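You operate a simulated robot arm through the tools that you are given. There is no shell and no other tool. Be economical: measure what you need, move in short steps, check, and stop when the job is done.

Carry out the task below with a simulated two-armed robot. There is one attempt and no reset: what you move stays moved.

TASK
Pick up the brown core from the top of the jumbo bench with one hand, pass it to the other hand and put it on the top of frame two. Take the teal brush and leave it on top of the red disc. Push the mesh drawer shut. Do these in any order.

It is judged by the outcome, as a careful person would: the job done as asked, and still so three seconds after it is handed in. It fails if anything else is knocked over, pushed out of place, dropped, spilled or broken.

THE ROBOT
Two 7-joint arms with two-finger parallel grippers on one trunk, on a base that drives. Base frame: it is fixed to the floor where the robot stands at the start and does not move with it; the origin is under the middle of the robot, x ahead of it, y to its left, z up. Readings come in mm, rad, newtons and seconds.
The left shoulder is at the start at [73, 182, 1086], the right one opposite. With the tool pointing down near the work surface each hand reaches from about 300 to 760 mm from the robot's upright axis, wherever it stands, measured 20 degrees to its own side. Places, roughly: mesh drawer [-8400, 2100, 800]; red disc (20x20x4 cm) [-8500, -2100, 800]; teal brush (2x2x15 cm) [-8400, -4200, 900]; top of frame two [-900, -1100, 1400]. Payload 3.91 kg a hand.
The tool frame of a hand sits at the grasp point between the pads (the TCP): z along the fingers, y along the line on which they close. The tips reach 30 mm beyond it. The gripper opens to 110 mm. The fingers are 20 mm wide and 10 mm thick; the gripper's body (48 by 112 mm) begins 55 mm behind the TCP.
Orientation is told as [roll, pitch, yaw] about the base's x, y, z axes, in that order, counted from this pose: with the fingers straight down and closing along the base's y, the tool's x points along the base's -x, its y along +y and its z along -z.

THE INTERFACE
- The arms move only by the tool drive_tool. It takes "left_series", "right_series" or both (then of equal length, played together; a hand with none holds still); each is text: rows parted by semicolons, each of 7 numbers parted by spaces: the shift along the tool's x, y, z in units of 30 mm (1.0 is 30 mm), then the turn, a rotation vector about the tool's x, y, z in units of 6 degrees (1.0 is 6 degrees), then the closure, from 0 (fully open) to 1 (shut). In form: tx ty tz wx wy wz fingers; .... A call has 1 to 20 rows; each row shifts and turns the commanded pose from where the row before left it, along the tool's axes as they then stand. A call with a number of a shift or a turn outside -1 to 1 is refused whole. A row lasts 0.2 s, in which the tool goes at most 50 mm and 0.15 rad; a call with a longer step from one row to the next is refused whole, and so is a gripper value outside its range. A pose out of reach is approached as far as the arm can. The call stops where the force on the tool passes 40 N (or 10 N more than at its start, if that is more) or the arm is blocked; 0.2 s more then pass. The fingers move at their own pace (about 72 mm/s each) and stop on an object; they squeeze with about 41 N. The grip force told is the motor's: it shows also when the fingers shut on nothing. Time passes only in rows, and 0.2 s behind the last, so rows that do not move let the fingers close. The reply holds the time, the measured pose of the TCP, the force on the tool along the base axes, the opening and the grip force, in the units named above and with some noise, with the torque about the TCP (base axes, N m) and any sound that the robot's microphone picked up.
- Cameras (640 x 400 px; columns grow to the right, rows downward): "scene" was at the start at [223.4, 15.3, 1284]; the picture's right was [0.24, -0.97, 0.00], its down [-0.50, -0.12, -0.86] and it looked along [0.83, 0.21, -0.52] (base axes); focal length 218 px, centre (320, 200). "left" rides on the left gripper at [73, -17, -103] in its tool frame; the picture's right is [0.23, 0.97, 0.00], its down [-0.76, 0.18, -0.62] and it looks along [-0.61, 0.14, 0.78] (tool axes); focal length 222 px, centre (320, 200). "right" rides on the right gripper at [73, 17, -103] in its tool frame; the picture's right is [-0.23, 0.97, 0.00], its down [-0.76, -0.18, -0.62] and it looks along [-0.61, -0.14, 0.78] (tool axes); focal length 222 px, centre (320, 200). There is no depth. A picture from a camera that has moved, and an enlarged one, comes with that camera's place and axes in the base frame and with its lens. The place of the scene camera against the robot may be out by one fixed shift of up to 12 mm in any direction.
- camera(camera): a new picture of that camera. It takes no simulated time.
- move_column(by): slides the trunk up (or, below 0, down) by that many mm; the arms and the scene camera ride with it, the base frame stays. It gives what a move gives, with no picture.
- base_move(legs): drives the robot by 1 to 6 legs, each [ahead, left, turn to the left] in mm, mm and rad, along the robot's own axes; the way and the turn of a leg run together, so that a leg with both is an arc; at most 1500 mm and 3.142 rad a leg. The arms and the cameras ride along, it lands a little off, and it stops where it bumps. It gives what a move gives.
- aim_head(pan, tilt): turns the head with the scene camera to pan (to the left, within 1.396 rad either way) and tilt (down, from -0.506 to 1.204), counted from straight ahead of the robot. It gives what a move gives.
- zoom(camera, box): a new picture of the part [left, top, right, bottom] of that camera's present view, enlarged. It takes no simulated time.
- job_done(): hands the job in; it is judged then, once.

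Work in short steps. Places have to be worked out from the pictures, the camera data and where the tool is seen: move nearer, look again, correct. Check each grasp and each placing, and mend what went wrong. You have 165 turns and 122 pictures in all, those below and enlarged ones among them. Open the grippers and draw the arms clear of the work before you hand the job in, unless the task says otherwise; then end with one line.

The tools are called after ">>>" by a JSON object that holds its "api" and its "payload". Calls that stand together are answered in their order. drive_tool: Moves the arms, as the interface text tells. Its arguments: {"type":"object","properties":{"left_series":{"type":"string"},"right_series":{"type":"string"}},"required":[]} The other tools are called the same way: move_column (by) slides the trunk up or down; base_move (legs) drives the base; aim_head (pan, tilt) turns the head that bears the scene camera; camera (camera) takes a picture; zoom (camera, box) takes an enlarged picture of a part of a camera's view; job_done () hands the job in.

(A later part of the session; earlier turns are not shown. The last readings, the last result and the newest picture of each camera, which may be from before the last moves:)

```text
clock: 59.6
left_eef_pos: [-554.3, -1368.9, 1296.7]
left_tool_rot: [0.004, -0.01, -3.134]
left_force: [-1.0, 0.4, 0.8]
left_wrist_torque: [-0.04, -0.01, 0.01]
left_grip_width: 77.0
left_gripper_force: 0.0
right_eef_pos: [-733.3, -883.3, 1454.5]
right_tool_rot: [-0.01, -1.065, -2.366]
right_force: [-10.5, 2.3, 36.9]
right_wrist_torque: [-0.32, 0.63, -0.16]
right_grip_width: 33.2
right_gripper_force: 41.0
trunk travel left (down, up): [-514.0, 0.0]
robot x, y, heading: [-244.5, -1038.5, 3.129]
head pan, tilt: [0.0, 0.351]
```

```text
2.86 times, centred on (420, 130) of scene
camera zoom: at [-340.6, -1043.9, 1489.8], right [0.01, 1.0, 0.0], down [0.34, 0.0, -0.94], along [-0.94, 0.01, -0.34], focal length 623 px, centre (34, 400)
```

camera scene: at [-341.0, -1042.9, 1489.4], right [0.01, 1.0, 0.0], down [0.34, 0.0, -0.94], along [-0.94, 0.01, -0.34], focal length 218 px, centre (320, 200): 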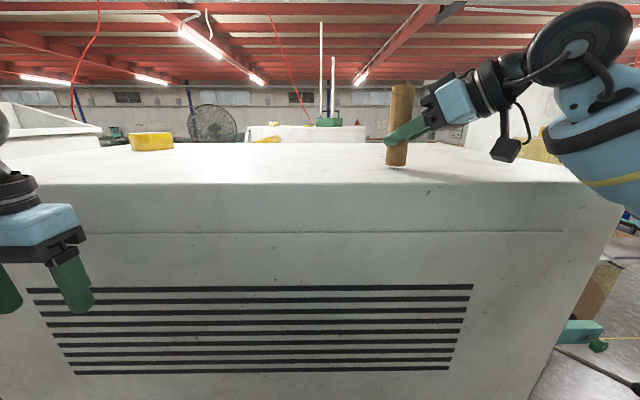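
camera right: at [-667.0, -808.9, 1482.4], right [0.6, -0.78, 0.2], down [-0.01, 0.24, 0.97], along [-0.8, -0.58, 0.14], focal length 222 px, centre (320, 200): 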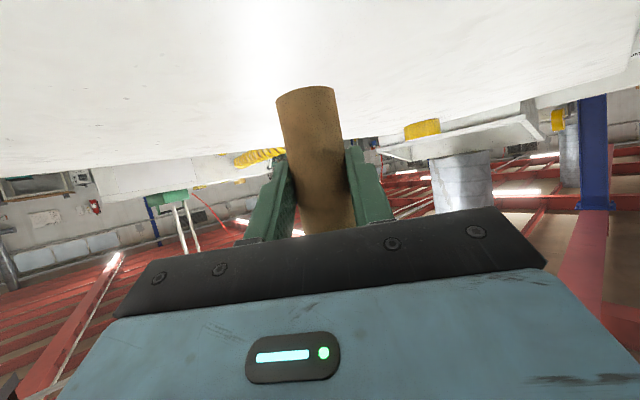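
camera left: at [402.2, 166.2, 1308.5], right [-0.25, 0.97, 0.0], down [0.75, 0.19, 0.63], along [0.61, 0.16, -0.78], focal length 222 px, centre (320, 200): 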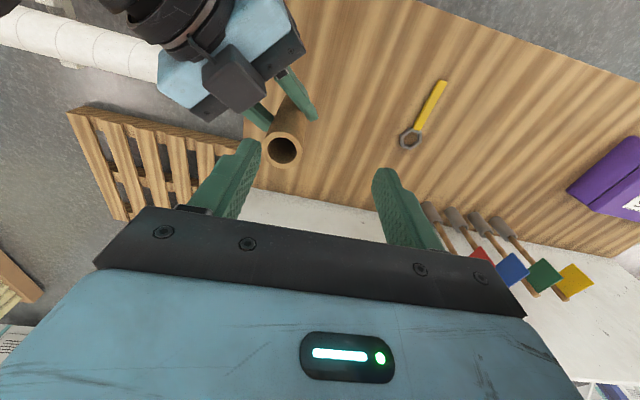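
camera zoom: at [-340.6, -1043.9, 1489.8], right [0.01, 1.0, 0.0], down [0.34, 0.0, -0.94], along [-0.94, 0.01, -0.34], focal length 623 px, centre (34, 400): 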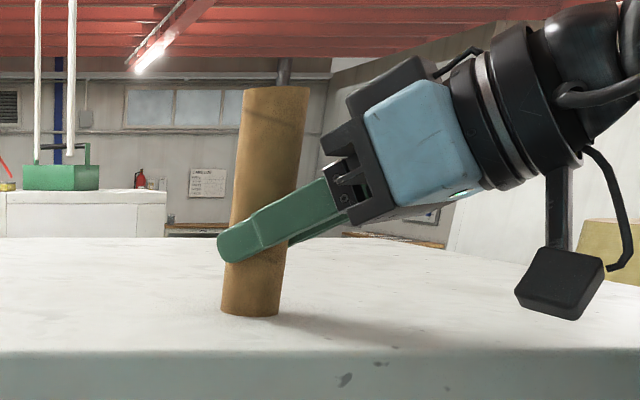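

Contact at z ≈ 1455 with the tube upright. I ease off the press, then open the right fingers slowly.

>>> {"api": "drive_tool", "payload": {"right_series": "-0.087 0 -0.05 0 0 0 1;-0.087 0 -0.05 0 0 0 1;0 0 0 0 0 0 1"}}

>>> {"api": "drive_tool", "payload": {"right_series": "0 0 0 0 0 0 0.68;0 0 0 0 0 0 0.64;0 0 0 0 0 0 0.6;0 0 0 0 0 0 0.5;0 0 0 0 0 0 0.4;0 0 0 0 0 0 0.3;0 0 0 0 0 0 0.15;0 0 0 0 0 0 0.15"}}

>>> {"api": "zoom", "payload": {"camera": "scene", "box": [340, 60, 500, 200]}}

>>> {"api": "camera", "payload": {"camera": "right"}}

```text
clock: 60.5
left_eef_pos: [-554.4, -1367.9, 1294.3]
left_tool_rot: [0.003, -0.007, -3.134]
left_force: [0.2, 0.8, 0.0]
left_wrist_torque: [0.01, 0.03, 0.03]
left_grip_width: 76.9
left_gripper_force: 0.1
right_eef_pos: [-733.3, -882.5, 1453.4]
right_tool_rot: [0.003, -1.051, -2.371]
right_force: [-4.7, 2.5, 25.9]
right_wrist_torque: [-0.2, 0.48, -0.07]
right_grip_width: 33.3
right_gripper_force: 41.2
trunk travel left (down, up): [-514.0, 0.0]
robot x, y, heading: [-243.7, -1038.7, 3.129]
head pan, tilt: [0.0, 0.351]
```

```text
clock: 62.2
left_eef_pos: [-555.3, -1368.1, 1294.9]
left_tool_rot: [0.002, -0.005, -3.134]
left_force: [-0.9, 0.3, 0.0]
left_wrist_torque: [0.01, -0.03, -0.02]
left_grip_width: 77.2
left_gripper_force: 0.0
right_eef_pos: [-734.6, -883.8, 1451.4]
right_tool_rot: [0.002, -1.044, -2.372]
right_force: [0.0, 0.7, 0.6]
right_wrist_torque: [-0.01, -0.01, 0.03]
right_grip_width: 93.6
right_gripper_force: 0.0
trunk travel left (down, up): [-514.0, 0.0]
robot x, y, heading: [-242.2, -1039.7, 3.13]
head pan, tilt: [0.0, 0.351]
```

```text
2.86 times, centred on (420, 130) of scene
camera zoom: at [-341.9, -1043.1, 1489.2], right [0.01, 1.0, 0.0], down [0.34, 0.0, -0.94], along [-0.94, 0.01, -0.34], focal length 623 px, centre (34, 400)
```

zoom: 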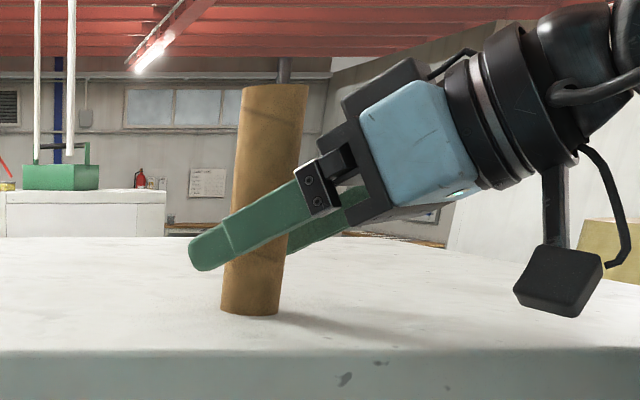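

```text
89 pictures are left
camera right: at [-633.9, -807.9, 1441.2], right [0.6, -0.78, 0.2], down [-0.01, 0.24, 0.97], along [-0.8, -0.58, 0.13], focal length 222 px, centre (320, 200)
```

right: 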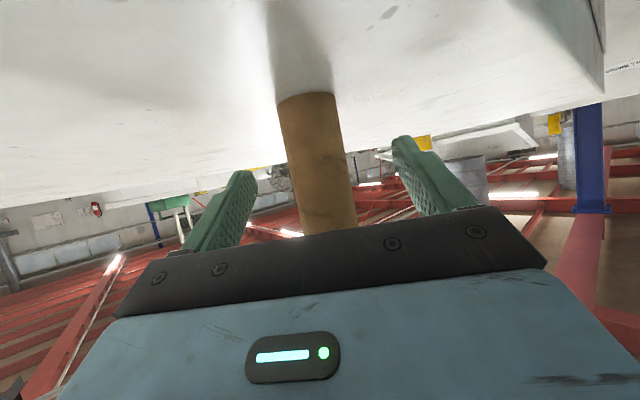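

The core stands free and centred between the open fingers. I withdraw the right hand straight back.

>>> {"api": "drive_tool", "payload": {"right_series": "0.25 0 -0.43 0 0 0 0;0.35 0 -0.61 0 0 0 0;0.4 0 -0.69 0 0 0 0;0.4 0 -0.69 0 0 0 0;0.4 0 -0.69 0 0 0 0;0.4 0 -0.69 0 0 0 0;0.4 0 -0.69 0 0 0 0"}}

>>> {"api": "base_move", "payload": {"legs": [[-320, 0, 0]]}}

>>> {"api": "camera", "payload": {"camera": "scene"}}

```text
clock: 63.9
left_eef_pos: [-553.6, -1367.0, 1295.5]
left_tool_rot: [0.005, -0.006, -3.136]
left_force: [0.2, -0.8, -0.2]
left_wrist_torque: [-0.01, -0.01, 0.02]
left_grip_width: 76.9
left_gripper_force: 0.0
right_eef_pos: [-623.1, -774.7, 1451.5]
right_tool_rot: [0.001, -1.047, -2.372]
right_force: [-0.6, 0.2, -0.8]
right_wrist_torque: [-0.01, 0.0, 0.01]
right_grip_width: 109.9
right_gripper_force: 0.0
trunk travel left (down, up): [-514.0, 0.0]
robot x, y, heading: [-245.0, -1034.7, 3.13]
head pan, tilt: [0.0, 0.351]
```

```text
clock: 66.0
left_eef_pos: [-236.9, -1372.6, 1294.5]
left_tool_rot: [0.003, -0.005, -3.135]
left_force: [0.4, -0.1, 0.7]
left_wrist_torque: [0.01, -0.01, 0.01]
left_grip_width: 76.8
left_gripper_force: 0.0
right_eef_pos: [-306.0, -781.3, 1451.8]
right_tool_rot: [0.004, -1.045, -2.375]
right_force: [-0.6, 0.4, 0.2]
right_wrist_torque: [0.0, -0.01, -0.01]
right_grip_width: 109.7
right_gripper_force: 0.0
trunk travel left (down, up): [-514.0, 0.0]
robot x, y, heading: [72.3, -1041.5, 3.127]
head pan, tilt: [0.0, 0.351]
```

```text
88 pictures are left
camera scene: at [-24.3, -1046.9, 1489.1], right [0.01, 1.0, 0.0], down [0.34, 0.0, -0.94], along [-0.94, 0.01, -0.34], focal length 218 px, centre (320, 200)
```

scene: 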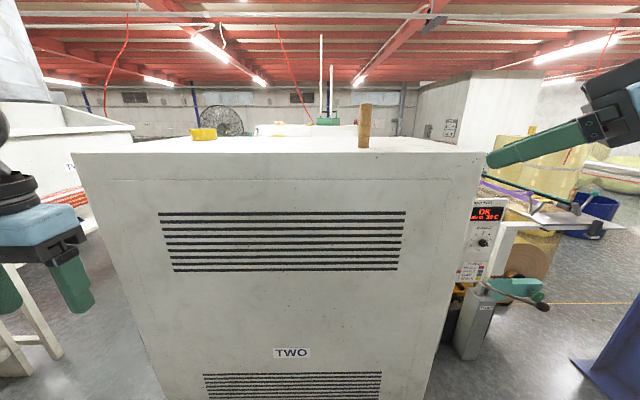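

The core stands on frame two. Now I look for a route toward x ≈ -8400, panning right and left from this height.

>>> {"api": "aim_head", "payload": {"pan": -0.8, "tilt": 0.2}}

>>> {"api": "camera", "payload": {"camera": "scene"}}

>>> {"api": "aim_head", "payload": {"pan": 0.8, "tilt": 0.2}}

>>> {"api": "camera", "payload": {"camera": "scene"}}

```text
clock: 67.1
left_eef_pos: [-236.0, -1372.4, 1294.3]
left_tool_rot: [0.004, -0.007, -3.134]
left_force: [0.5, -0.1, 0.2]
left_wrist_torque: [-0.04, -0.01, 0.02]
left_grip_width: 77.0
left_gripper_force: 0.1
right_eef_pos: [-304.1, -779.4, 1453.3]
right_tool_rot: [0.001, -1.044, -2.372]
right_force: [-1.4, 0.2, 0.2]
right_wrist_torque: [0.05, -0.02, 0.03]
right_grip_width: 110.1
right_gripper_force: 0.0
trunk travel left (down, up): [-514.0, 0.0]
robot x, y, heading: [70.4, -1044.5, 3.128]
head pan, tilt: [-0.799, 0.201]
```

```text
87 pictures are left
camera scene: at [5.3, -980.5, 1503.2], right [0.72, 0.69, 0.0], down [0.14, -0.14, -0.98], along [-0.68, 0.71, -0.2], focal length 218 px, centre (320, 200)
```

scene: 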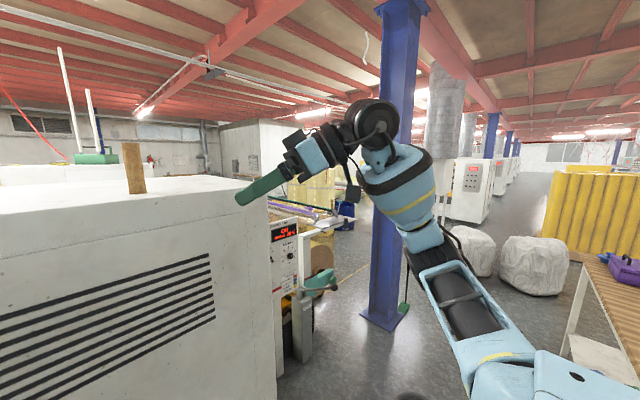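

```text
clock: 68.8
left_eef_pos: [-236.8, -1372.4, 1293.3]
left_tool_rot: [0.004, -0.005, -3.134]
left_force: [-0.5, -0.7, 0.3]
left_wrist_torque: [0.0, 0.0, 0.01]
left_grip_width: 77.0
left_gripper_force: 0.0
right_eef_pos: [-305.4, -778.9, 1451.6]
right_tool_rot: [0.002, -1.045, -2.374]
right_force: [-1.1, -0.6, -0.3]
right_wrist_torque: [0.02, -0.02, -0.03]
right_grip_width: 109.9
right_gripper_force: 0.1
trunk travel left (down, up): [-514.0, 0.0]
robot x, y, heading: [74.5, -1041.1, 3.131]
head pan, tilt: [0.799, 0.201]
```

```text
86 pictures are left
camera scene: at [3.7, -1114.0, 1503.3], right [-0.71, 0.71, 0.0], down [0.14, 0.14, -0.98], along [-0.69, -0.69, -0.2], focal length 218 px, centre (320, 200)
```

scene: 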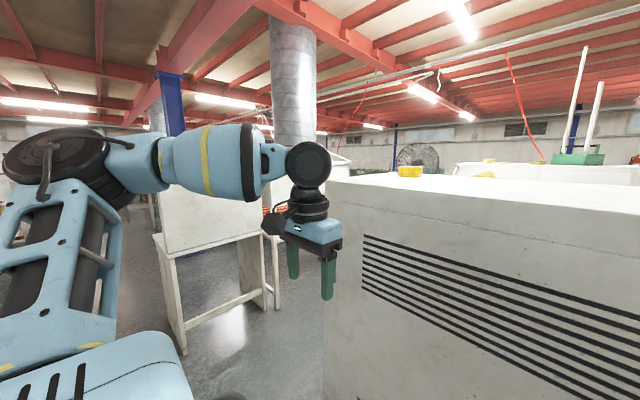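

The core is fine. North of frame two there is an aisle past a blue column near (-750, 670). I strafe that way to about (-60, 500) and look again.

>>> {"api": "base_move", "payload": {"legs": [[130, 0, 0], [0, -1450, 0]]}}

>>> {"api": "aim_head", "payload": {"pan": -0.4, "tilt": 0.25}}

>>> {"api": "camera", "payload": {"camera": "scene"}}

```text
clock: 82.3
left_eef_pos: [-346.5, 47.7, 1295.1]
left_tool_rot: [0.002, -0.005, -3.136]
left_force: [-0.5, -0.4, -0.5]
left_wrist_torque: [0.02, 0.01, -0.02]
left_grip_width: 76.9
left_gripper_force: 0.2
right_eef_pos: [-413.0, 641.0, 1452.2]
right_tool_rot: [0.001, -1.045, -2.374]
right_force: [0.3, -0.2, -0.5]
right_wrist_torque: [-0.03, -0.01, 0.01]
right_grip_width: 110.4
right_gripper_force: 0.0
trunk travel left (down, up): [-514.0, 0.0]
robot x, y, heading: [-35.4, 378.9, 3.132]
head pan, tilt: [0.799, 0.201]
```

```text
clock: 83.7
left_eef_pos: [-347.0, 48.2, 1293.8]
left_tool_rot: [0.004, -0.004, -3.137]
left_force: [0.1, -0.1, -0.7]
left_wrist_torque: [0.04, 0.01, 0.0]
left_grip_width: 76.9
left_gripper_force: 0.1
right_eef_pos: [-413.7, 641.3, 1452.0]
right_tool_rot: [0.001, -1.046, -2.374]
right_force: [-0.7, 0.5, 0.0]
right_wrist_torque: [-0.01, 0.01, -0.01]
right_grip_width: 110.1
right_gripper_force: 0.1
trunk travel left (down, up): [-514.0, 0.0]
robot x, y, heading: [-35.4, 378.8, 3.132]
head pan, tilt: [-0.4, 0.25]
```

```text
85 pictures are left
camera scene: at [-124.9, 409.3, 1498.7], right [0.4, 0.92, 0.0], down [0.23, -0.1, -0.97], along [-0.89, 0.39, -0.25], focal length 218 px, centre (320, 200)
```

scene: 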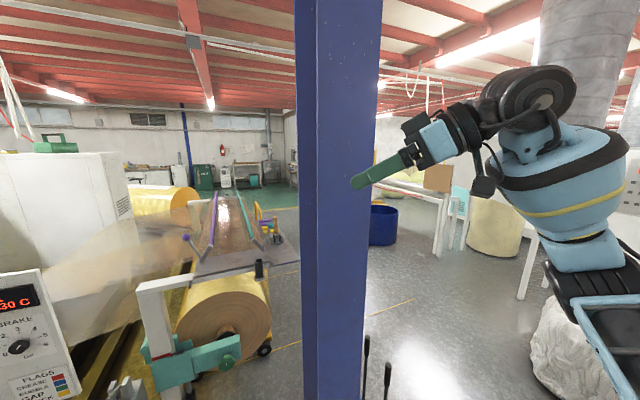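

The column is just ahead-right; open floor lies beyond it at y ≈ 1400. I strafe right another metre and look along -x.

>>> {"api": "base_move", "payload": {"legs": [[0, -1050, 0]]}}

>>> {"api": "aim_head", "payload": {"pan": 0, "tilt": 0.3}}

>>> {"api": "camera", "payload": {"camera": "scene"}}

```text
clock: 93.0
left_eef_pos: [-333.4, 1076.4, 1294.6]
left_tool_rot: [0.004, -0.005, -3.138]
left_force: [-0.5, -0.3, 0.0]
left_wrist_torque: [-0.01, 0.02, 0.03]
left_grip_width: 76.7
left_gripper_force: 0.0
right_eef_pos: [-399.5, 1670.6, 1452.6]
right_tool_rot: [0.003, -1.047, -2.376]
right_force: [-0.6, -1.0, 0.8]
right_wrist_torque: [-0.03, 0.0, 0.04]
right_grip_width: 109.9
right_gripper_force: 0.1
trunk travel left (down, up): [-514.0, 0.0]
robot x, y, heading: [-20.4, 1409.4, 3.132]
head pan, tilt: [-0.4, 0.25]
```

```text
clock: 93.9
left_eef_pos: [-332.4, 1078.3, 1295.0]
left_tool_rot: [0.003, -0.004, -3.138]
left_force: [-0.8, 0.2, 0.2]
left_wrist_torque: [0.01, 0.02, -0.01]
left_grip_width: 77.0
left_gripper_force: 0.1
right_eef_pos: [-398.9, 1670.5, 1453.0]
right_tool_rot: [0.001, -1.047, -2.375]
right_force: [-0.3, -0.9, 0.7]
right_wrist_torque: [0.02, 0.0, 0.01]
right_grip_width: 110.0
right_gripper_force: 0.0
trunk travel left (down, up): [-514.0, 0.0]
robot x, y, heading: [-19.7, 1406.5, 3.128]
head pan, tilt: [0.0, 0.3]
```

```text
84 pictures are left
camera scene: at [-118.5, 1401.9, 1494.0], right [0.02, 1.0, 0.0], down [0.3, 0.0, -0.96], along [-0.96, 0.01, -0.3], focal length 218 px, centre (320, 200)
```

scene: 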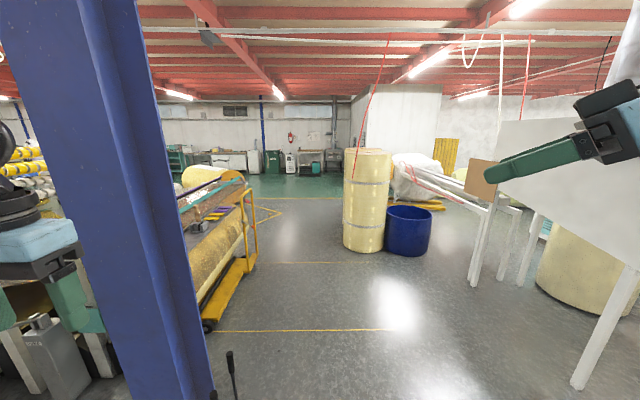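

Corridor ahead is clear: column edge at y ≈ 960, yellow rack edge y ≈ 690, barrels from y ≈ 1730. I first tuck the right arm by turning it back to pointing down and lowering it.

>>> {"api": "drive_tool", "payload": {"right_series": "0 0 0 0 1 0 0;0 0 0 0 1 0 0;0 0 0 0 1 0 0;0 0 0 0 1 0 0;0 0 0 0 1 0 0;0 0 0 0 1 0 0;0 0 0 0 1 0 0;0 0 0 0 1 0 0;0 0 0 0 1 0 0;0 0 0 0 1 0 0;0 0 0.5 0 0 0.94 0;0 0 0.5 0 0 0.94 0;0 0 0.5 0 0 0.94 0;0 0 0.5 0 0 0.94 0;0 0 0.5 0 0 0.94 0;0 0 0.5 0 0 0.94 0;0 0 0.5 0 0 0.94 0;0 0 0.5 0 0 0.94 0;0 0 0.5 0 0 0 0;0 0 0.5 0 0 0 0"}}

>>> {"api": "aim_head", "payload": {"pan": -1.1, "tilt": 0.5}}

>>> {"api": "camera", "payload": {"camera": "scene"}}

>>> {"api": "aim_head", "payload": {"pan": 1.1, "tilt": 0.5}}

>>> {"api": "camera", "payload": {"camera": "scene"}}

```text
clock: 98.1
left_eef_pos: [-332.6, 1078.3, 1294.6]
left_tool_rot: [0.005, -0.005, -3.137]
left_force: [0.1, 0.3, -0.6]
left_wrist_torque: [0.0, -0.02, 0.01]
left_grip_width: 77.3
left_gripper_force: 0.1
right_eef_pos: [-383.0, 1650.5, 1281.5]
right_tool_rot: [-0.002, 0.001, 3.12]
right_force: [0.3, -0.6, -0.1]
right_wrist_torque: [0.0, -0.01, -0.02]
right_grip_width: 110.0
right_gripper_force: 0.0
right hand out of reach, approached as far as the arm can: row 9, 10
trunk travel left (down, up): [-514.0, 0.0]
robot x, y, heading: [-22.8, 1402.9, 3.128]
head pan, tilt: [0.0, 0.3]
```

```text
clock: 99.4
left_eef_pos: [-333.4, 1076.7, 1295.5]
left_tool_rot: [0.003, -0.003, -3.139]
left_force: [-0.4, -0.5, -0.5]
left_wrist_torque: [-0.01, 0.0, 0.01]
left_grip_width: 76.8
left_gripper_force: 0.1
right_eef_pos: [-381.9, 1649.5, 1280.6]
right_tool_rot: [0.0, 0.001, 3.122]
right_force: [0.5, 0.3, 0.4]
right_wrist_torque: [0.01, 0.02, -0.05]
right_grip_width: 109.9
right_gripper_force: 0.2
trunk travel left (down, up): [-514.0, 0.0]
robot x, y, heading: [-21.5, 1409.1, 3.128]
head pan, tilt: [-1.1, 0.499]
```

```text
83 pictures are left
camera scene: at [-65.4, 1482.1, 1475.6], right [0.9, 0.44, 0.0], down [0.21, -0.43, -0.88], along [-0.39, 0.79, -0.48], focal length 218 px, centre (320, 200)
```

scene: 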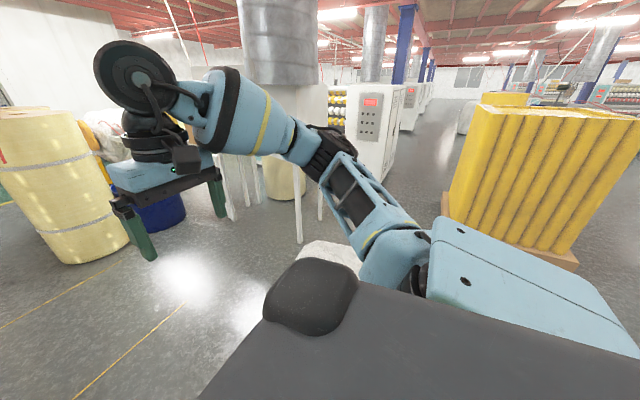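

```text
clock: 101.5
left_eef_pos: [-332.5, 1077.0, 1294.0]
left_tool_rot: [0.004, -0.005, -3.138]
left_force: [-0.3, -0.9, -0.1]
left_wrist_torque: [-0.01, 0.02, 0.0]
left_grip_width: 77.0
left_gripper_force: 0.1
right_eef_pos: [-380.5, 1651.2, 1281.9]
right_tool_rot: [0.0, 0.002, 3.122]
right_force: [0.0, 0.1, 0.0]
right_wrist_torque: [0.01, 0.01, 0.0]
right_grip_width: 109.9
right_gripper_force: 0.1
trunk travel left (down, up): [-514.0, 0.0]
robot x, y, heading: [-21.8, 1403.8, 3.128]
head pan, tilt: [1.1, 0.499]
```

```text
82 pictures are left
camera scene: at [-67.7, 1320.0, 1475.6], right [-0.88, 0.47, 0.0], down [0.22, 0.42, -0.88], along [-0.41, -0.78, -0.48], focal length 218 px, centre (320, 200)
```

scene: 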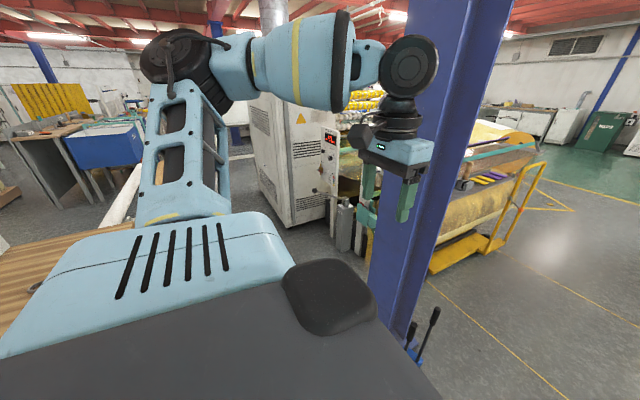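

Elbows ride at ~z 1475, above the barrels. I go wide of the column's levers, then move over to y ≈ 1230 and continue.

>>> {"api": "base_move", "payload": {"legs": [[0, -200, 0.012], [1350, 0, 0], [400, 380, 0]]}}

>>> {"api": "aim_head", "payload": {"pan": 0, "tilt": 0.3}}

>>> {"api": "camera", "payload": {"camera": "scene"}}

```text
clock: 113.7
left_eef_pos: [-2098.3, 909.5, 1293.9]
left_tool_rot: [0.003, -0.006, -3.132]
left_force: [0.4, 0.1, -0.9]
left_wrist_torque: [-0.01, 0.02, -0.02]
left_grip_width: 77.0
left_gripper_force: 0.0
right_eef_pos: [-2150.6, 1481.2, 1281.3]
right_tool_rot: [0.0, 0.003, 3.129]
right_force: [-0.1, 0.0, 0.2]
right_wrist_torque: [-0.02, -0.01, 0.0]
right_grip_width: 109.9
right_gripper_force: 0.0
trunk travel left (down, up): [-514.0, 0.0]
robot x, y, heading: [-1787.8, 1237.4, 3.135]
head pan, tilt: [1.1, 0.499]
```

```text
clock: 115.0
left_eef_pos: [-2098.1, 910.1, 1294.0]
left_tool_rot: [0.002, -0.006, -3.131]
left_force: [0.1, 0.3, -0.1]
left_wrist_torque: [0.01, 0.0, 0.01]
left_grip_width: 77.0
left_gripper_force: 0.1
right_eef_pos: [-2149.6, 1482.6, 1281.9]
right_tool_rot: [-0.001, 0.0, 3.13]
right_force: [-0.5, 0.3, 0.5]
right_wrist_torque: [-0.01, -0.02, -0.01]
right_grip_width: 110.2
right_gripper_force: 0.0
trunk travel left (down, up): [-514.0, 0.0]
robot x, y, heading: [-1787.0, 1240.2, 3.129]
head pan, tilt: [0.0, 0.3]
```

```text
81 pictures are left
camera scene: at [-1886.5, 1235.0, 1494.0], right [0.01, 1.0, 0.0], down [0.3, 0.0, -0.96], along [-0.96, 0.01, -0.3], focal length 218 px, centre (320, 200)
```

scene: 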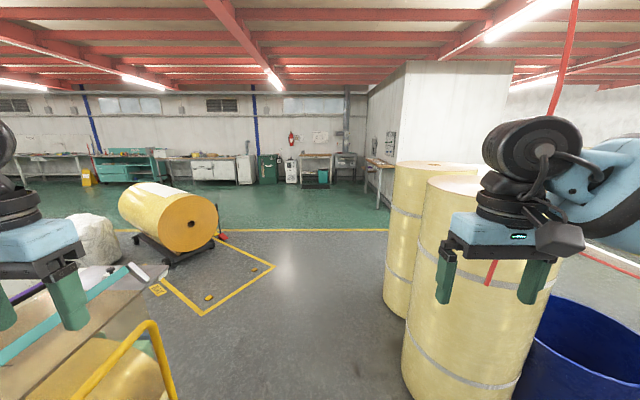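

The way ahead is clear down to the wall benches near x ≈ -8150. I drive 4.5 m straight ahead.

>>> {"api": "base_move", "payload": {"legs": [[1500, 0, 0], [1500, 0, 0], [1500, 0, 0]]}}

>>> {"api": "aim_head", "payload": {"pan": -0.3, "tilt": 0.3}}

>>> {"api": "camera", "payload": {"camera": "scene"}}

>>> {"api": "aim_head", "payload": {"pan": 0.7, "tilt": 0.3}}

>>> {"api": "camera", "payload": {"camera": "scene"}}

```text
clock: 136.5
left_eef_pos: [-6592.8, 976.1, 1295.4]
left_tool_rot: [0.004, -0.004, 3.14]
left_force: [-0.1, 0.8, -0.3]
left_wrist_torque: [0.02, 0.01, -0.01]
left_grip_width: 77.0
left_gripper_force: 0.2
right_eef_pos: [-6637.4, 1549.4, 1282.1]
right_tool_rot: [0.0, 0.002, 3.116]
right_force: [0.0, 0.1, -0.4]
right_wrist_torque: [0.01, 0.0, 0.01]
right_grip_width: 110.1
right_gripper_force: 0.0
trunk travel left (down, up): [-514.0, 0.0]
robot x, y, heading: [-6279.0, 1305.9, 3.121]
head pan, tilt: [0.0, 0.3]
```

```text
clock: 137.3
left_eef_pos: [-6593.1, 976.1, 1294.6]
left_tool_rot: [0.004, -0.005, 3.14]
left_force: [0.1, 0.1, 0.9]
left_wrist_torque: [0.02, 0.02, 0.01]
left_grip_width: 76.7
left_gripper_force: 0.0
right_eef_pos: [-6637.8, 1549.1, 1281.7]
right_tool_rot: [0.0, 0.002, 3.115]
right_force: [-0.3, -0.7, -0.3]
right_wrist_torque: [-0.01, 0.0, 0.0]
right_grip_width: 109.8
right_gripper_force: 0.0
trunk travel left (down, up): [-514.0, 0.0]
robot x, y, heading: [-6278.5, 1305.8, 3.115]
head pan, tilt: [-0.3, 0.3]
```

```text
80 pictures are left
camera scene: at [-6372.4, 1326.6, 1494.0], right [0.32, 0.95, 0.0], down [0.28, -0.09, -0.96], along [-0.91, 0.3, -0.3], focal length 218 px, centre (320, 200)
```

scene: 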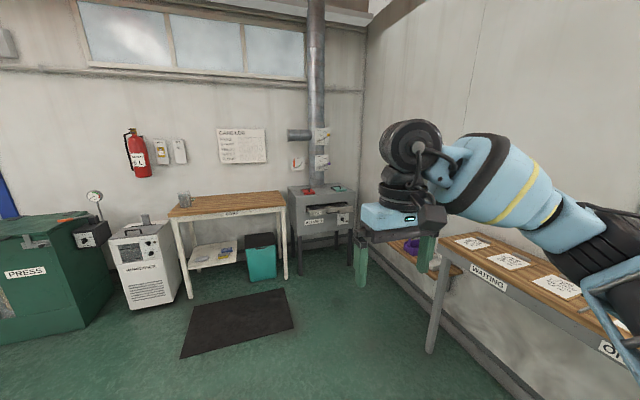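

```text
clock: 138.5
left_eef_pos: [-6593.9, 975.7, 1294.4]
left_tool_rot: [0.003, -0.006, 3.141]
left_force: [0.1, -0.1, -0.2]
left_wrist_torque: [-0.01, 0.0, 0.03]
left_grip_width: 77.0
left_gripper_force: 0.0
right_eef_pos: [-6638.3, 1550.1, 1281.0]
right_tool_rot: [0.001, 0.002, 3.114]
right_force: [0.6, -0.5, 0.6]
right_wrist_torque: [-0.01, 0.0, 0.0]
right_grip_width: 110.1
right_gripper_force: 0.1
trunk travel left (down, up): [-514.0, 0.0]
robot x, y, heading: [-6279.4, 1301.7, 3.124]
head pan, tilt: [0.7, 0.3]
```

```text
79 pictures are left
camera scene: at [-6356.5, 1238.7, 1494.0], right [-0.63, 0.78, 0.0], down [0.23, 0.19, -0.96], along [-0.74, -0.6, -0.3], focal length 218 px, centre (320, 200)
```

scene: 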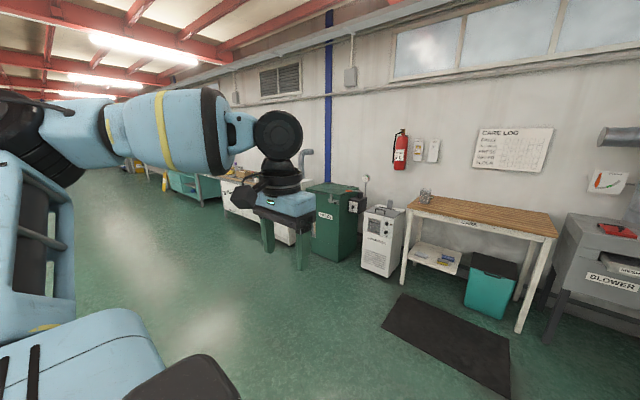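

The grey box labelled BLOWER, near (-8400, 2100), may hold the mesh drawer. I zoom in on it.

>>> {"api": "aim_head", "payload": {"pan": -0.3, "tilt": 0.3}}

>>> {"api": "zoom", "payload": {"camera": "scene", "box": [270, 160, 370, 280]}}

```text
clock: 139.8
left_eef_pos: [-6593.5, 976.2, 1293.1]
left_tool_rot: [0.003, -0.004, 3.14]
left_force: [0.4, 0.4, 0.0]
left_wrist_torque: [0.01, 0.01, -0.04]
left_grip_width: 76.9
left_gripper_force: 0.1
right_eef_pos: [-6638.8, 1550.2, 1280.9]
right_tool_rot: [0.0, 0.0, 3.115]
right_force: [-0.4, -0.8, -0.4]
right_wrist_torque: [0.0, -0.03, -0.03]
right_grip_width: 110.3
right_gripper_force: 0.0
trunk travel left (down, up): [-514.0, 0.0]
robot x, y, heading: [-6281.0, 1303.1, 3.122]
head pan, tilt: [-0.3, 0.3]
```

```text
3.33 times, centred on (320, 220) of scene
camera zoom: at [-6372.4, 1326.6, 1494.0], right [0.32, 0.95, 0.0], down [0.28, -0.09, -0.96], along [-0.91, 0.3, -0.3], focal length 727 px, centre (320, 133)
```

zoom: 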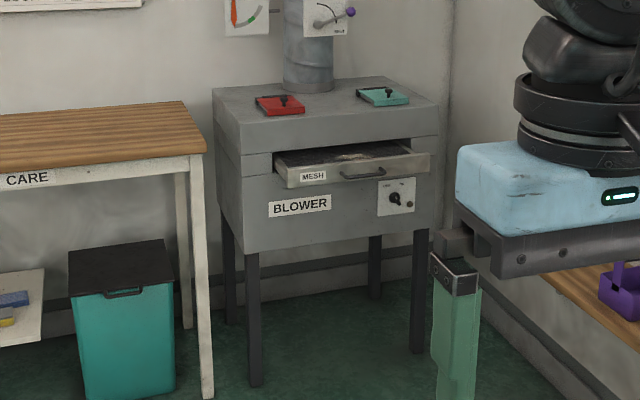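

The MESH drawer is in the BLOWER box, standing out toward me; its front is roughly (-8260, 2060, 750). I lower the trunk and drive to about (-7450, 1830).

>>> {"api": "move_column", "payload": {"by": -164}}

>>> {"api": "base_move", "payload": {"legs": [[1180, -505, 0.02]]}}

>>> {"api": "aim_head", "payload": {"pan": -0.2, "tilt": 0.45}}

>>> {"api": "camera", "payload": {"camera": "scene"}}

```text
clock: 141.7
left_eef_pos: [-6592.5, 976.2, 1129.2]
left_tool_rot: [0.004, -0.006, 3.14]
left_force: [-0.5, 0.7, 0.6]
left_wrist_torque: [-0.03, 0.01, 0.03]
left_grip_width: 77.0
left_gripper_force: 0.1
right_eef_pos: [-6638.2, 1549.7, 1117.1]
right_tool_rot: [0.0, 0.001, 3.116]
right_force: [-0.3, -0.2, -0.7]
right_wrist_torque: [0.0, -0.01, 0.0]
right_grip_width: 109.8
right_gripper_force: 0.1
trunk travel left (down, up): [-350.0, 164.0]
robot x, y, heading: [-6282.6, 1299.5, 3.121]
head pan, tilt: [-0.3, 0.3]
```

```text
clock: 148.2
left_eef_pos: [-7772.5, 1512.1, 1129.9]
left_tool_rot: [0.002, -0.005, 3.135]
left_force: [-0.9, -0.4, 0.6]
left_wrist_torque: [0.03, 0.01, -0.02]
left_grip_width: 76.9
left_gripper_force: 0.1
right_eef_pos: [-7815.3, 2084.6, 1116.3]
right_tool_rot: [-0.001, 0.002, 3.111]
right_force: [-0.1, -0.2, 0.4]
right_wrist_torque: [0.01, -0.01, -0.01]
right_grip_width: 110.2
right_gripper_force: 0.1
trunk travel left (down, up): [-350.0, 164.0]
robot x, y, heading: [-7460.2, 1840.2, 3.119]
head pan, tilt: [-0.3, 0.3]
```

```text
clock: 148.9
left_eef_pos: [-7772.8, 1512.0, 1130.1]
left_tool_rot: [0.004, -0.004, 3.135]
left_force: [0.5, -0.3, 0.2]
left_wrist_torque: [0.03, -0.02, 0.02]
left_grip_width: 77.0
left_gripper_force: 0.1
right_eef_pos: [-7814.6, 2085.6, 1117.7]
right_tool_rot: [0.0, 0.001, 3.112]
right_force: [0.1, 0.9, 0.0]
right_wrist_torque: [-0.05, -0.01, 0.02]
right_grip_width: 110.2
right_gripper_force: 0.2
trunk travel left (down, up): [-350.0, 164.0]
robot x, y, heading: [-7461.6, 1836.6, 3.118]
head pan, tilt: [-0.201, 0.45]
```

```text
77 pictures are left
camera scene: at [-7674.4, 1855.7, 1292.5], right [0.22, 0.97, 0.0], down [0.42, -0.1, -0.9], along [-0.88, 0.2, -0.43], focal length 218 px, centre (320, 200)
```

scene: 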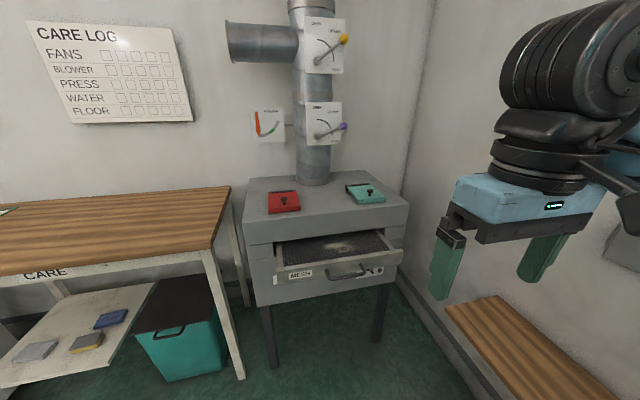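

The drawer front is around (-8215, 2052, 763), out by about 150 mm. I lower the trunk, close the right fingers and pitch that hand forward for pushing.

>>> {"api": "move_column", "payload": {"by": -200}}

>>> {"api": "drive_tool", "payload": {"right_series": "0 -0.5 0 0 -1 0 1;0 -0.5 0 0 -1 0 1;0 -0.5 0 0 -1 0 1;0 -0.5 0 0 -1 0 1;0 -0.5 0 0 -1 0 1;0 -0.5 0 0 -1 0 1;0 -0.5 0 0 -1 0 1;0 0 0 0 -1 0 1;0 0 0 0 -1 0 1;0 0 0 0 -1 0 1;0.8 0 0.46 0 0 0 1;0.8 0 0.46 0 0 0 1;0.8 0 0.46 0 0 0 1;0.8 0 0.46 0 0 0 1;0.8 0 0.46 0 0 0 1"}}

>>> {"api": "camera", "payload": {"camera": "scene"}}

>>> {"api": "camera", "payload": {"camera": "right"}}

```text
clock: 151.0
left_eef_pos: [-7771.8, 1512.4, 930.1]
left_tool_rot: [0.004, -0.007, 3.135]
left_force: [0.8, 0.4, 0.4]
left_wrist_torque: [-0.02, 0.0, 0.02]
left_grip_width: 77.2
left_gripper_force: 0.2
right_eef_pos: [-7815.0, 2086.0, 917.4]
right_tool_rot: [0.0, -0.001, 3.111]
right_force: [-0.1, 0.5, -0.7]
right_wrist_torque: [-0.01, -0.01, -0.01]
right_grip_width: 110.0
right_gripper_force: 0.1
trunk travel left (down, up): [-150.0, 364.0]
robot x, y, heading: [-7456.0, 1836.5, 3.119]
head pan, tilt: [-0.201, 0.45]
```

```text
clock: 154.2
left_eef_pos: [-7772.0, 1511.4, 931.1]
left_tool_rot: [0.004, -0.006, 3.135]
left_force: [0.5, 0.1, 0.3]
left_wrist_torque: [-0.04, 0.0, -0.01]
left_grip_width: 77.1
left_gripper_force: 0.1
right_eef_pos: [-7896.7, 2273.1, 881.7]
right_tool_rot: [0.001, -1.045, 3.112]
right_force: [-0.4, 0.0, 0.0]
right_wrist_torque: [-0.02, -0.03, 0.02]
right_grip_width: 0.0
right_gripper_force: 37.3
right hand out of reach, approached as far as the arm can: row 6, 7, 8, 9, 10, 11, 12, 13, 14, 15
trunk travel left (down, up): [-150.0, 364.0]
robot x, y, heading: [-7458.1, 1836.9, 3.117]
head pan, tilt: [-0.201, 0.45]
```

```text
76 pictures are left
camera scene: at [-7739.3, 1857.4, 1078.7], right [0.22, 0.97, 0.0], down [0.42, -0.1, -0.9], along [-0.88, 0.2, -0.44], focal length 218 px, centre (320, 200)
```

scene: 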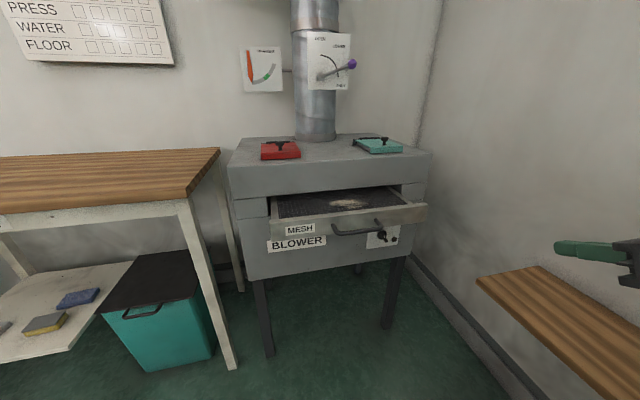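

```text
75 pictures are left
camera right: at [-7772.0, 2252.1, 871.0], right [-0.14, -0.97, 0.2], down [0.16, 0.17, 0.97], along [-0.98, 0.17, 0.13], focal length 222 px, centre (320, 200)
```

right: 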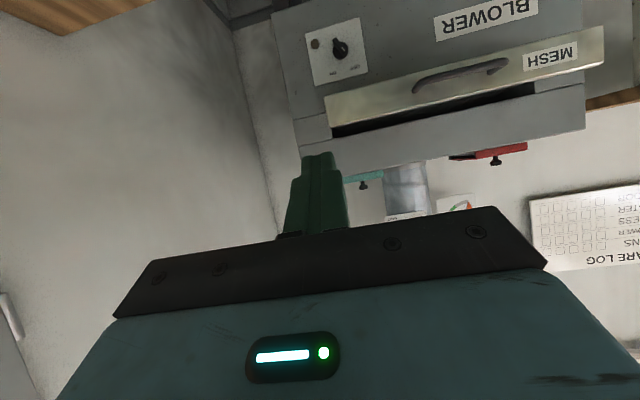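

I used the wrong sign for the sideways shift (the robot is turned around). The panel spans y 1838–2283 at x ≈ -8220, z ≈ 770. I bring the hand back to the left.

>>> {"api": "drive_tool", "payload": {"right_series": "0 1 0 0 0 0 1;0 1 0 0 0 0 1;0 1 0 0 0 0 1;0 1 0 0 0 0 1;0 1 0 0 0 0 1;0 1 0 0 0 0 1;0 0 0 0 0 0 1"}}

```text
clock: 155.8
left_eef_pos: [-7772.8, 1512.9, 930.9]
left_tool_rot: [0.005, -0.005, 3.134]
left_force: [1.0, -0.4, 0.5]
left_wrist_torque: [-0.01, 0.01, 0.01]
left_grip_width: 77.2
left_gripper_force: 0.1
right_eef_pos: [-7957.2, 2124.8, 911.6]
right_tool_rot: [0.002, -1.047, 3.109]
right_force: [-0.2, -0.1, -0.7]
right_wrist_torque: [0.02, 0.03, 0.0]
right_grip_width: 0.1
right_gripper_force: 37.8
right hand out of reach, approached as far as the arm can: row 1, 2, 3, 4, 5, 6
trunk travel left (down, up): [-150.0, 364.0]
robot x, y, heading: [-7458.5, 1838.3, 3.117]
head pan, tilt: [-0.201, 0.45]
```

The hand is limited by being too near the body, so I command it further forward.

>>> {"api": "drive_tool", "payload": {"right_series": "-0.44 0.24 0.76 0 0 0 1;-0.44 0.24 0.76 0 0 0 1;-0.44 0.24 0.76 0 0 0 1;-0.44 0.24 0.76 0 0 0 1;-0.44 0.24 0.76 0 0 0 1;-0.44 0.24 0.76 0 0 0 1;-0.44 0.24 0.76 0 0 0 1;0 0 0 0 0 0 1;0 0 0 0 0 0 1"}}

```text
clock: 157.8
left_eef_pos: [-7772.9, 1511.8, 930.3]
left_tool_rot: [0.004, -0.004, 3.134]
left_force: [0.4, -0.1, 0.4]
left_wrist_torque: [0.01, 0.02, -0.01]
left_grip_width: 76.9
left_gripper_force: 0.1
right_eef_pos: [-8142.5, 2076.0, 910.7]
right_tool_rot: [0.0, -1.045, 3.112]
right_force: [0.6, 0.2, 1.1]
right_wrist_torque: [0.02, -0.01, 0.0]
right_grip_width: 0.2
right_gripper_force: 37.7
trunk travel left (down, up): [-150.0, 364.0]
robot x, y, heading: [-7456.1, 1837.9, 3.116]
head pan, tilt: [-0.201, 0.45]
```

Good, now it follows. I move to a spot before the panel, left of the handle: about (-8110, 1960, 785).

>>> {"api": "drive_tool", "payload": {"right_series": "0.53 0.48 0.135 0 0 0 1;0.53 0.48 0.135 0 0 0 1;0.53 0.48 0.135 0 0 0 1;0.53 0.48 0.135 0 0 0 1;0.53 0.48 0.135 0 0 0 1;0.53 0.48 0.135 0 0 0 1;0.53 0.48 0.135 0 0 0 1;0.53 0.48 0.135 0 0 0 1;0 0 0 0 0 0 1"}}

>>> {"api": "camera", "payload": {"camera": "right"}}

>>> {"api": "camera", "payload": {"camera": "scene"}}

```text
clock: 159.8
left_eef_pos: [-7772.5, 1512.3, 929.6]
left_tool_rot: [0.002, -0.004, 3.134]
left_force: [0.6, 0.7, 0.7]
left_wrist_torque: [0.01, 0.01, 0.03]
left_grip_width: 77.2
left_gripper_force: 0.1
right_eef_pos: [-8111.0, 1963.0, 788.6]
right_tool_rot: [-0.002, -1.045, 3.11]
right_force: [0.5, 0.0, -0.8]
right_wrist_torque: [-0.02, 0.03, 0.01]
right_grip_width: 0.0
right_gripper_force: 37.7
trunk travel left (down, up): [-150.0, 364.0]
robot x, y, heading: [-7454.9, 1836.4, 3.118]
head pan, tilt: [-0.201, 0.45]
```

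```text
74 pictures are left
camera right: at [-7986.4, 1942.1, 777.2], right [-0.14, -0.97, 0.2], down [0.16, 0.17, 0.97], along [-0.98, 0.17, 0.13], focal length 222 px, centre (320, 200)
```

right: 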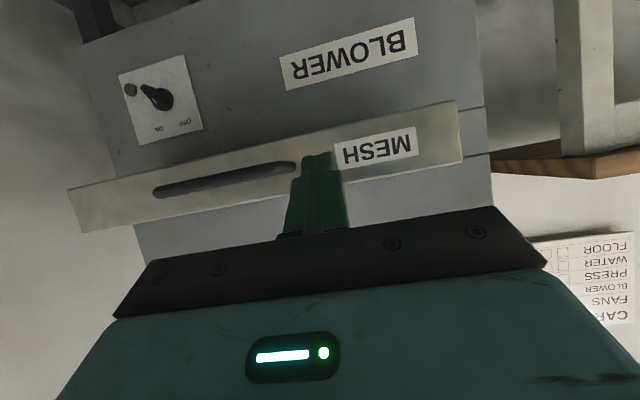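

```text
73 pictures are left
camera scene: at [-7739.2, 1857.3, 1078.7], right [0.22, 0.97, 0.0], down [0.42, -0.1, -0.9], along [-0.88, 0.2, -0.44], focal length 218 px, centre (320, 200)
```

scene: 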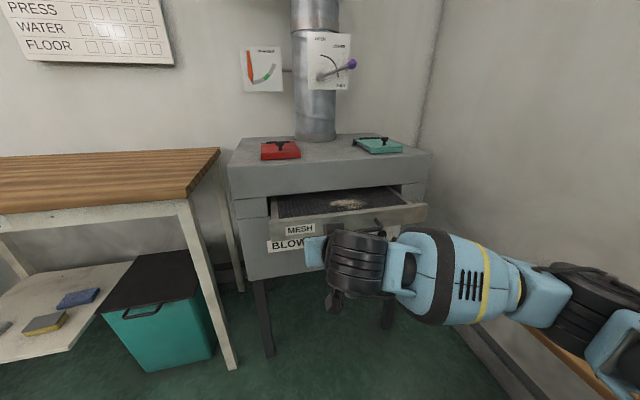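

Tip is just left of the handle and slightly high. I lower 16 mm, shift 8 mm left, and drive the base 120 mm to begin the push.

>>> {"api": "drive_tool", "payload": {"right_series": "0.23 0.13 0.13 0 0 0 1;0.23 0.13 0.13 0 0 0 1"}}

>>> {"api": "base_move", "payload": {"legs": [[120, 0, 0.02]]}}

>>> {"api": "camera", "payload": {"camera": "right"}}

```text
clock: 160.4
left_eef_pos: [-7771.7, 1511.9, 930.3]
left_tool_rot: [0.003, -0.004, 3.133]
left_force: [0.7, 0.0, -0.3]
left_wrist_torque: [0.02, -0.02, -0.01]
left_grip_width: 76.7
left_gripper_force: 0.1
right_eef_pos: [-8111.2, 1954.5, 768.5]
right_tool_rot: [0.002, -1.046, 3.111]
right_force: [0.0, 0.2, -0.2]
right_wrist_torque: [0.0, -0.02, 0.0]
right_grip_width: 0.1
right_gripper_force: 37.8
trunk travel left (down, up): [-150.0, 364.0]
robot x, y, heading: [-7457.5, 1839.6, 3.114]
head pan, tilt: [-0.201, 0.45]
```

```text
clock: 161.7
left_eef_pos: [-7886.3, 1506.9, 931.0]
left_tool_rot: [0.003, -0.004, -3.127]
left_force: [0.2, -0.1, -0.2]
left_wrist_torque: [0.01, -0.04, -0.02]
left_grip_width: 77.1
left_gripper_force: 0.1
right_eef_pos: [-8233.4, 1943.1, 768.8]
right_tool_rot: [-0.001, -1.045, 3.133]
right_force: [-0.1, -0.4, 0.8]
right_wrist_torque: [0.02, 0.02, 0.0]
right_grip_width: 0.1
right_gripper_force: 37.7
trunk travel left (down, up): [-150.0, 364.0]
robot x, y, heading: [-7579.0, 1842.1, 3.138]
head pan, tilt: [-0.201, 0.45]
```

```text
72 pictures are left
camera right: at [-8108.5, 1924.4, 759.1], right [-0.12, -0.97, 0.2], down [0.16, 0.18, 0.97], along [-0.98, 0.15, 0.13], focal length 222 px, centre (320, 200)
```

right: 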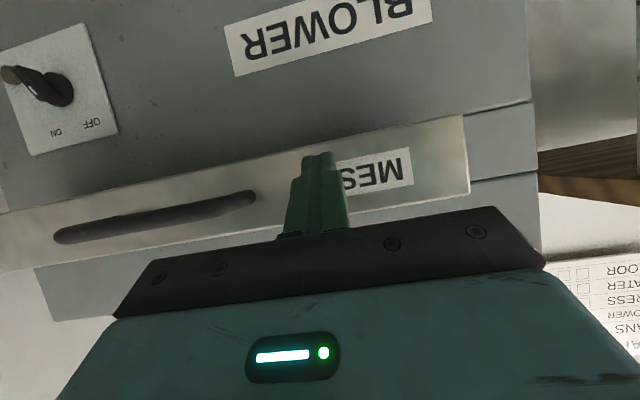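

No contact force yet. I push with the arm 60 mm, watching force.

>>> {"api": "drive_tool", "payload": {"right_series": "-0.25 0 0.433 0 0 0 1;-0.25 0 0.433 0 0 0 1;-0.25 0 0.433 0 0 0 1;-0.25 0 0.433 0 0 0 1;0 0 0 0 0 0 1"}}

>>> {"api": "camera", "payload": {"camera": "right"}}

```text
clock: 162.9
left_eef_pos: [-7885.7, 1506.7, 931.2]
left_tool_rot: [0.004, -0.006, -3.125]
left_force: [-0.2, 0.1, -0.3]
left_wrist_torque: [0.01, 0.01, 0.0]
left_grip_width: 77.0
left_gripper_force: 0.0
right_eef_pos: [-8291.8, 1942.8, 767.7]
right_tool_rot: [-0.001, -1.047, 3.134]
right_force: [-0.4, 0.1, -0.3]
right_wrist_torque: [0.01, 0.01, -0.02]
right_grip_width: 0.3
right_gripper_force: 37.6
trunk travel left (down, up): [-150.0, 364.0]
robot x, y, heading: [-7579.3, 1840.4, 3.143]
head pan, tilt: [-0.201, 0.45]
```

```text
71 pictures are left
camera right: at [-8168.2, 1925.5, 758.5], right [-0.12, -0.97, 0.2], down [0.16, 0.18, 0.97], along [-0.98, 0.15, 0.13], focal length 222 px, centre (320, 200)
```

right: 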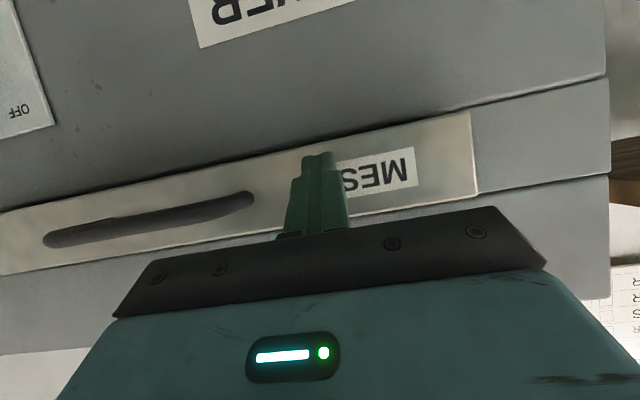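

The drawer is moving with the tip (panel size constant, box face closer). I keep pushing.

>>> {"api": "drive_tool", "payload": {"right_series": "-0.25 0 0.433 0 0 0 1;-0.25 0 0.433 0 0 0 1;-0.25 0 0.433 0 0 0 1;-0.25 0 0.433 0 0 0 1;-0.2 0 0.346 0 0 0 1;0 0 0 0 0 0 1"}}

>>> {"api": "camera", "payload": {"camera": "right"}}

```text
clock: 163.3
left_eef_pos: [-7885.5, 1507.4, 930.4]
left_tool_rot: [0.002, -0.005, -3.128]
left_force: [0.2, 0.0, 0.4]
left_wrist_torque: [-0.02, -0.03, 0.01]
left_grip_width: 77.0
left_gripper_force: 0.0
right_eef_pos: [-8304.8, 1943.0, 769.2]
right_tool_rot: [0.002, -1.038, 3.133]
right_force: [13.7, 2.4, 4.3]
right_wrist_torque: [0.03, 0.0, -0.06]
right_grip_width: 0.0
right_gripper_force: 37.7
trunk travel left (down, up): [-150.0, 364.0]
robot x, y, heading: [-7574.7, 1836.2, 3.136]
head pan, tilt: [-0.201, 0.45]
stopped in row 2 (right hand): the force on the tool passed its limit at 54 N (the readings are from after the stop); the commanded pose is now the measured one
```

```text
70 pictures are left
camera right: at [-8179.6, 1924.9, 760.2], right [-0.12, -0.97, 0.2], down [0.15, 0.18, 0.97], along [-0.98, 0.15, 0.13], focal length 222 px, centre (320, 200)
```

right: 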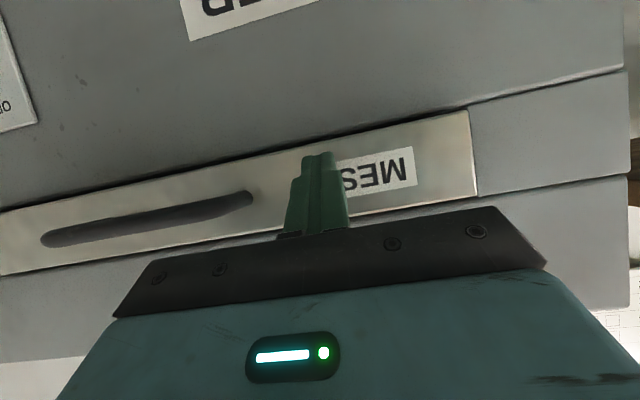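

A hard stop at 54 N and it looks flush. I press once more to confirm, back off, and view it.

>>> {"api": "drive_tool", "payload": {"right_series": "-0.1 0 0.173 0 0 0 1;-0.1 0 0.173 0 0 0 1;-0.1 0 0.173 0 0 0 1;0 0 0 0 0 0 1"}}

>>> {"api": "drive_tool", "payload": {"right_series": "0.4 0 -0.7 0 0 0 1;0.4 0 -0.7 0 0 0 1;0.4 0 -0.7 0 0 0 1;0.4 0 -0.7 0 0 0 1"}}

>>> {"api": "base_move", "payload": {"legs": [[-250, 0, 0]]}}

>>> {"api": "camera", "payload": {"camera": "scene"}}

```text
clock: 163.8
left_eef_pos: [-7883.7, 1508.1, 932.1]
left_tool_rot: [0.004, -0.007, -3.128]
left_force: [-0.5, -0.4, 0.1]
left_wrist_torque: [-0.02, 0.02, 0.01]
left_grip_width: 77.0
left_gripper_force: 0.1
right_eef_pos: [-8304.9, 1942.9, 769.8]
right_tool_rot: [0.001, -1.035, 3.136]
right_force: [21.8, 3.7, 6.0]
right_wrist_torque: [0.09, 0.0, -0.1]
right_grip_width: 0.0
right_gripper_force: 38.0
trunk travel left (down, up): [-150.0, 364.0]
robot x, y, heading: [-7576.7, 1841.2, 3.133]
head pan, tilt: [-0.201, 0.45]
stopped in row 2 (right hand): the force on the tool passed its limit at 48 N (the readings are from after the stop); the commanded pose is now the measured one
```

```text
clock: 164.8
left_eef_pos: [-7885.8, 1508.2, 930.7]
left_tool_rot: [0.002, -0.006, -3.13]
left_force: [-0.9, -0.5, 0.5]
left_wrist_torque: [-0.01, 0.0, -0.03]
left_grip_width: 77.1
left_gripper_force: 0.1
right_eef_pos: [-8208.6, 1942.8, 768.8]
right_tool_rot: [0.001, -1.031, 3.134]
right_force: [1.4, 0.0, 0.8]
right_wrist_torque: [-0.01, -0.02, 0.0]
right_grip_width: 0.0
right_gripper_force: 37.8
trunk travel left (down, up): [-150.0, 364.0]
robot x, y, heading: [-7575.9, 1838.5, 3.141]
head pan, tilt: [-0.201, 0.45]
```

```text
clock: 166.6
left_eef_pos: [-7637.4, 1506.8, 929.7]
left_tool_rot: [0.004, -0.005, -3.123]
left_force: [0.3, 0.8, 0.0]
left_wrist_torque: [-0.03, -0.01, 0.03]
left_grip_width: 77.0
left_gripper_force: 0.0
right_eef_pos: [-7962.7, 1938.4, 768.1]
right_tool_rot: [0.0, -1.032, 3.141]
right_force: [-0.2, 0.7, 0.7]
right_wrist_torque: [-0.01, 0.02, 0.01]
right_grip_width: 0.0
right_gripper_force: 37.8
trunk travel left (down, up): [-150.0, 364.0]
robot x, y, heading: [-7328.6, 1842.8, 3.14]
head pan, tilt: [-0.201, 0.45]
```

```text
69 pictures are left
camera scene: at [-7611.9, 1851.4, 1078.8], right [0.2, 0.98, 0.0], down [0.43, -0.09, -0.9], along [-0.88, 0.18, -0.43], focal length 218 px, centre (320, 200)
```

scene: 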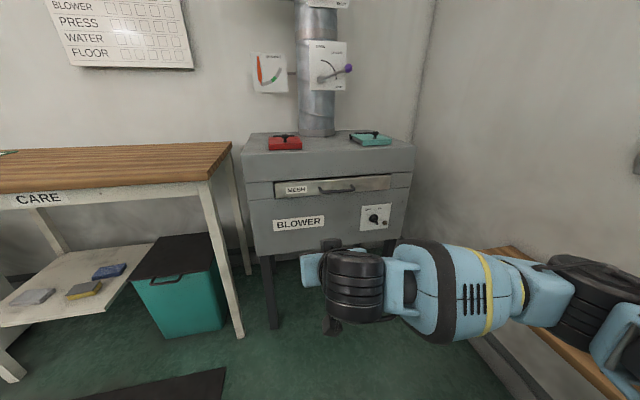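

>>> {"api": "zoom", "payload": {"camera": "scene", "box": [230, 130, 430, 255]}}

```text
3.20 times, centred on (330, 192) of scene
camera zoom: at [-7611.9, 1851.4, 1078.8], right [0.2, 0.98, 0.0], down [0.43, -0.09, -0.9], along [-0.88, 0.18, -0.43], focal length 698 px, centre (288, 224)
```

zoom: 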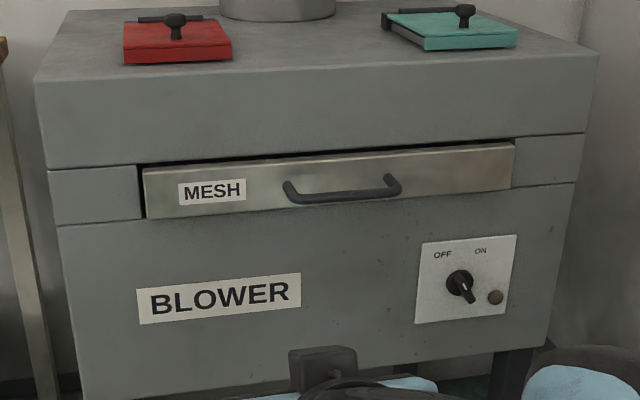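

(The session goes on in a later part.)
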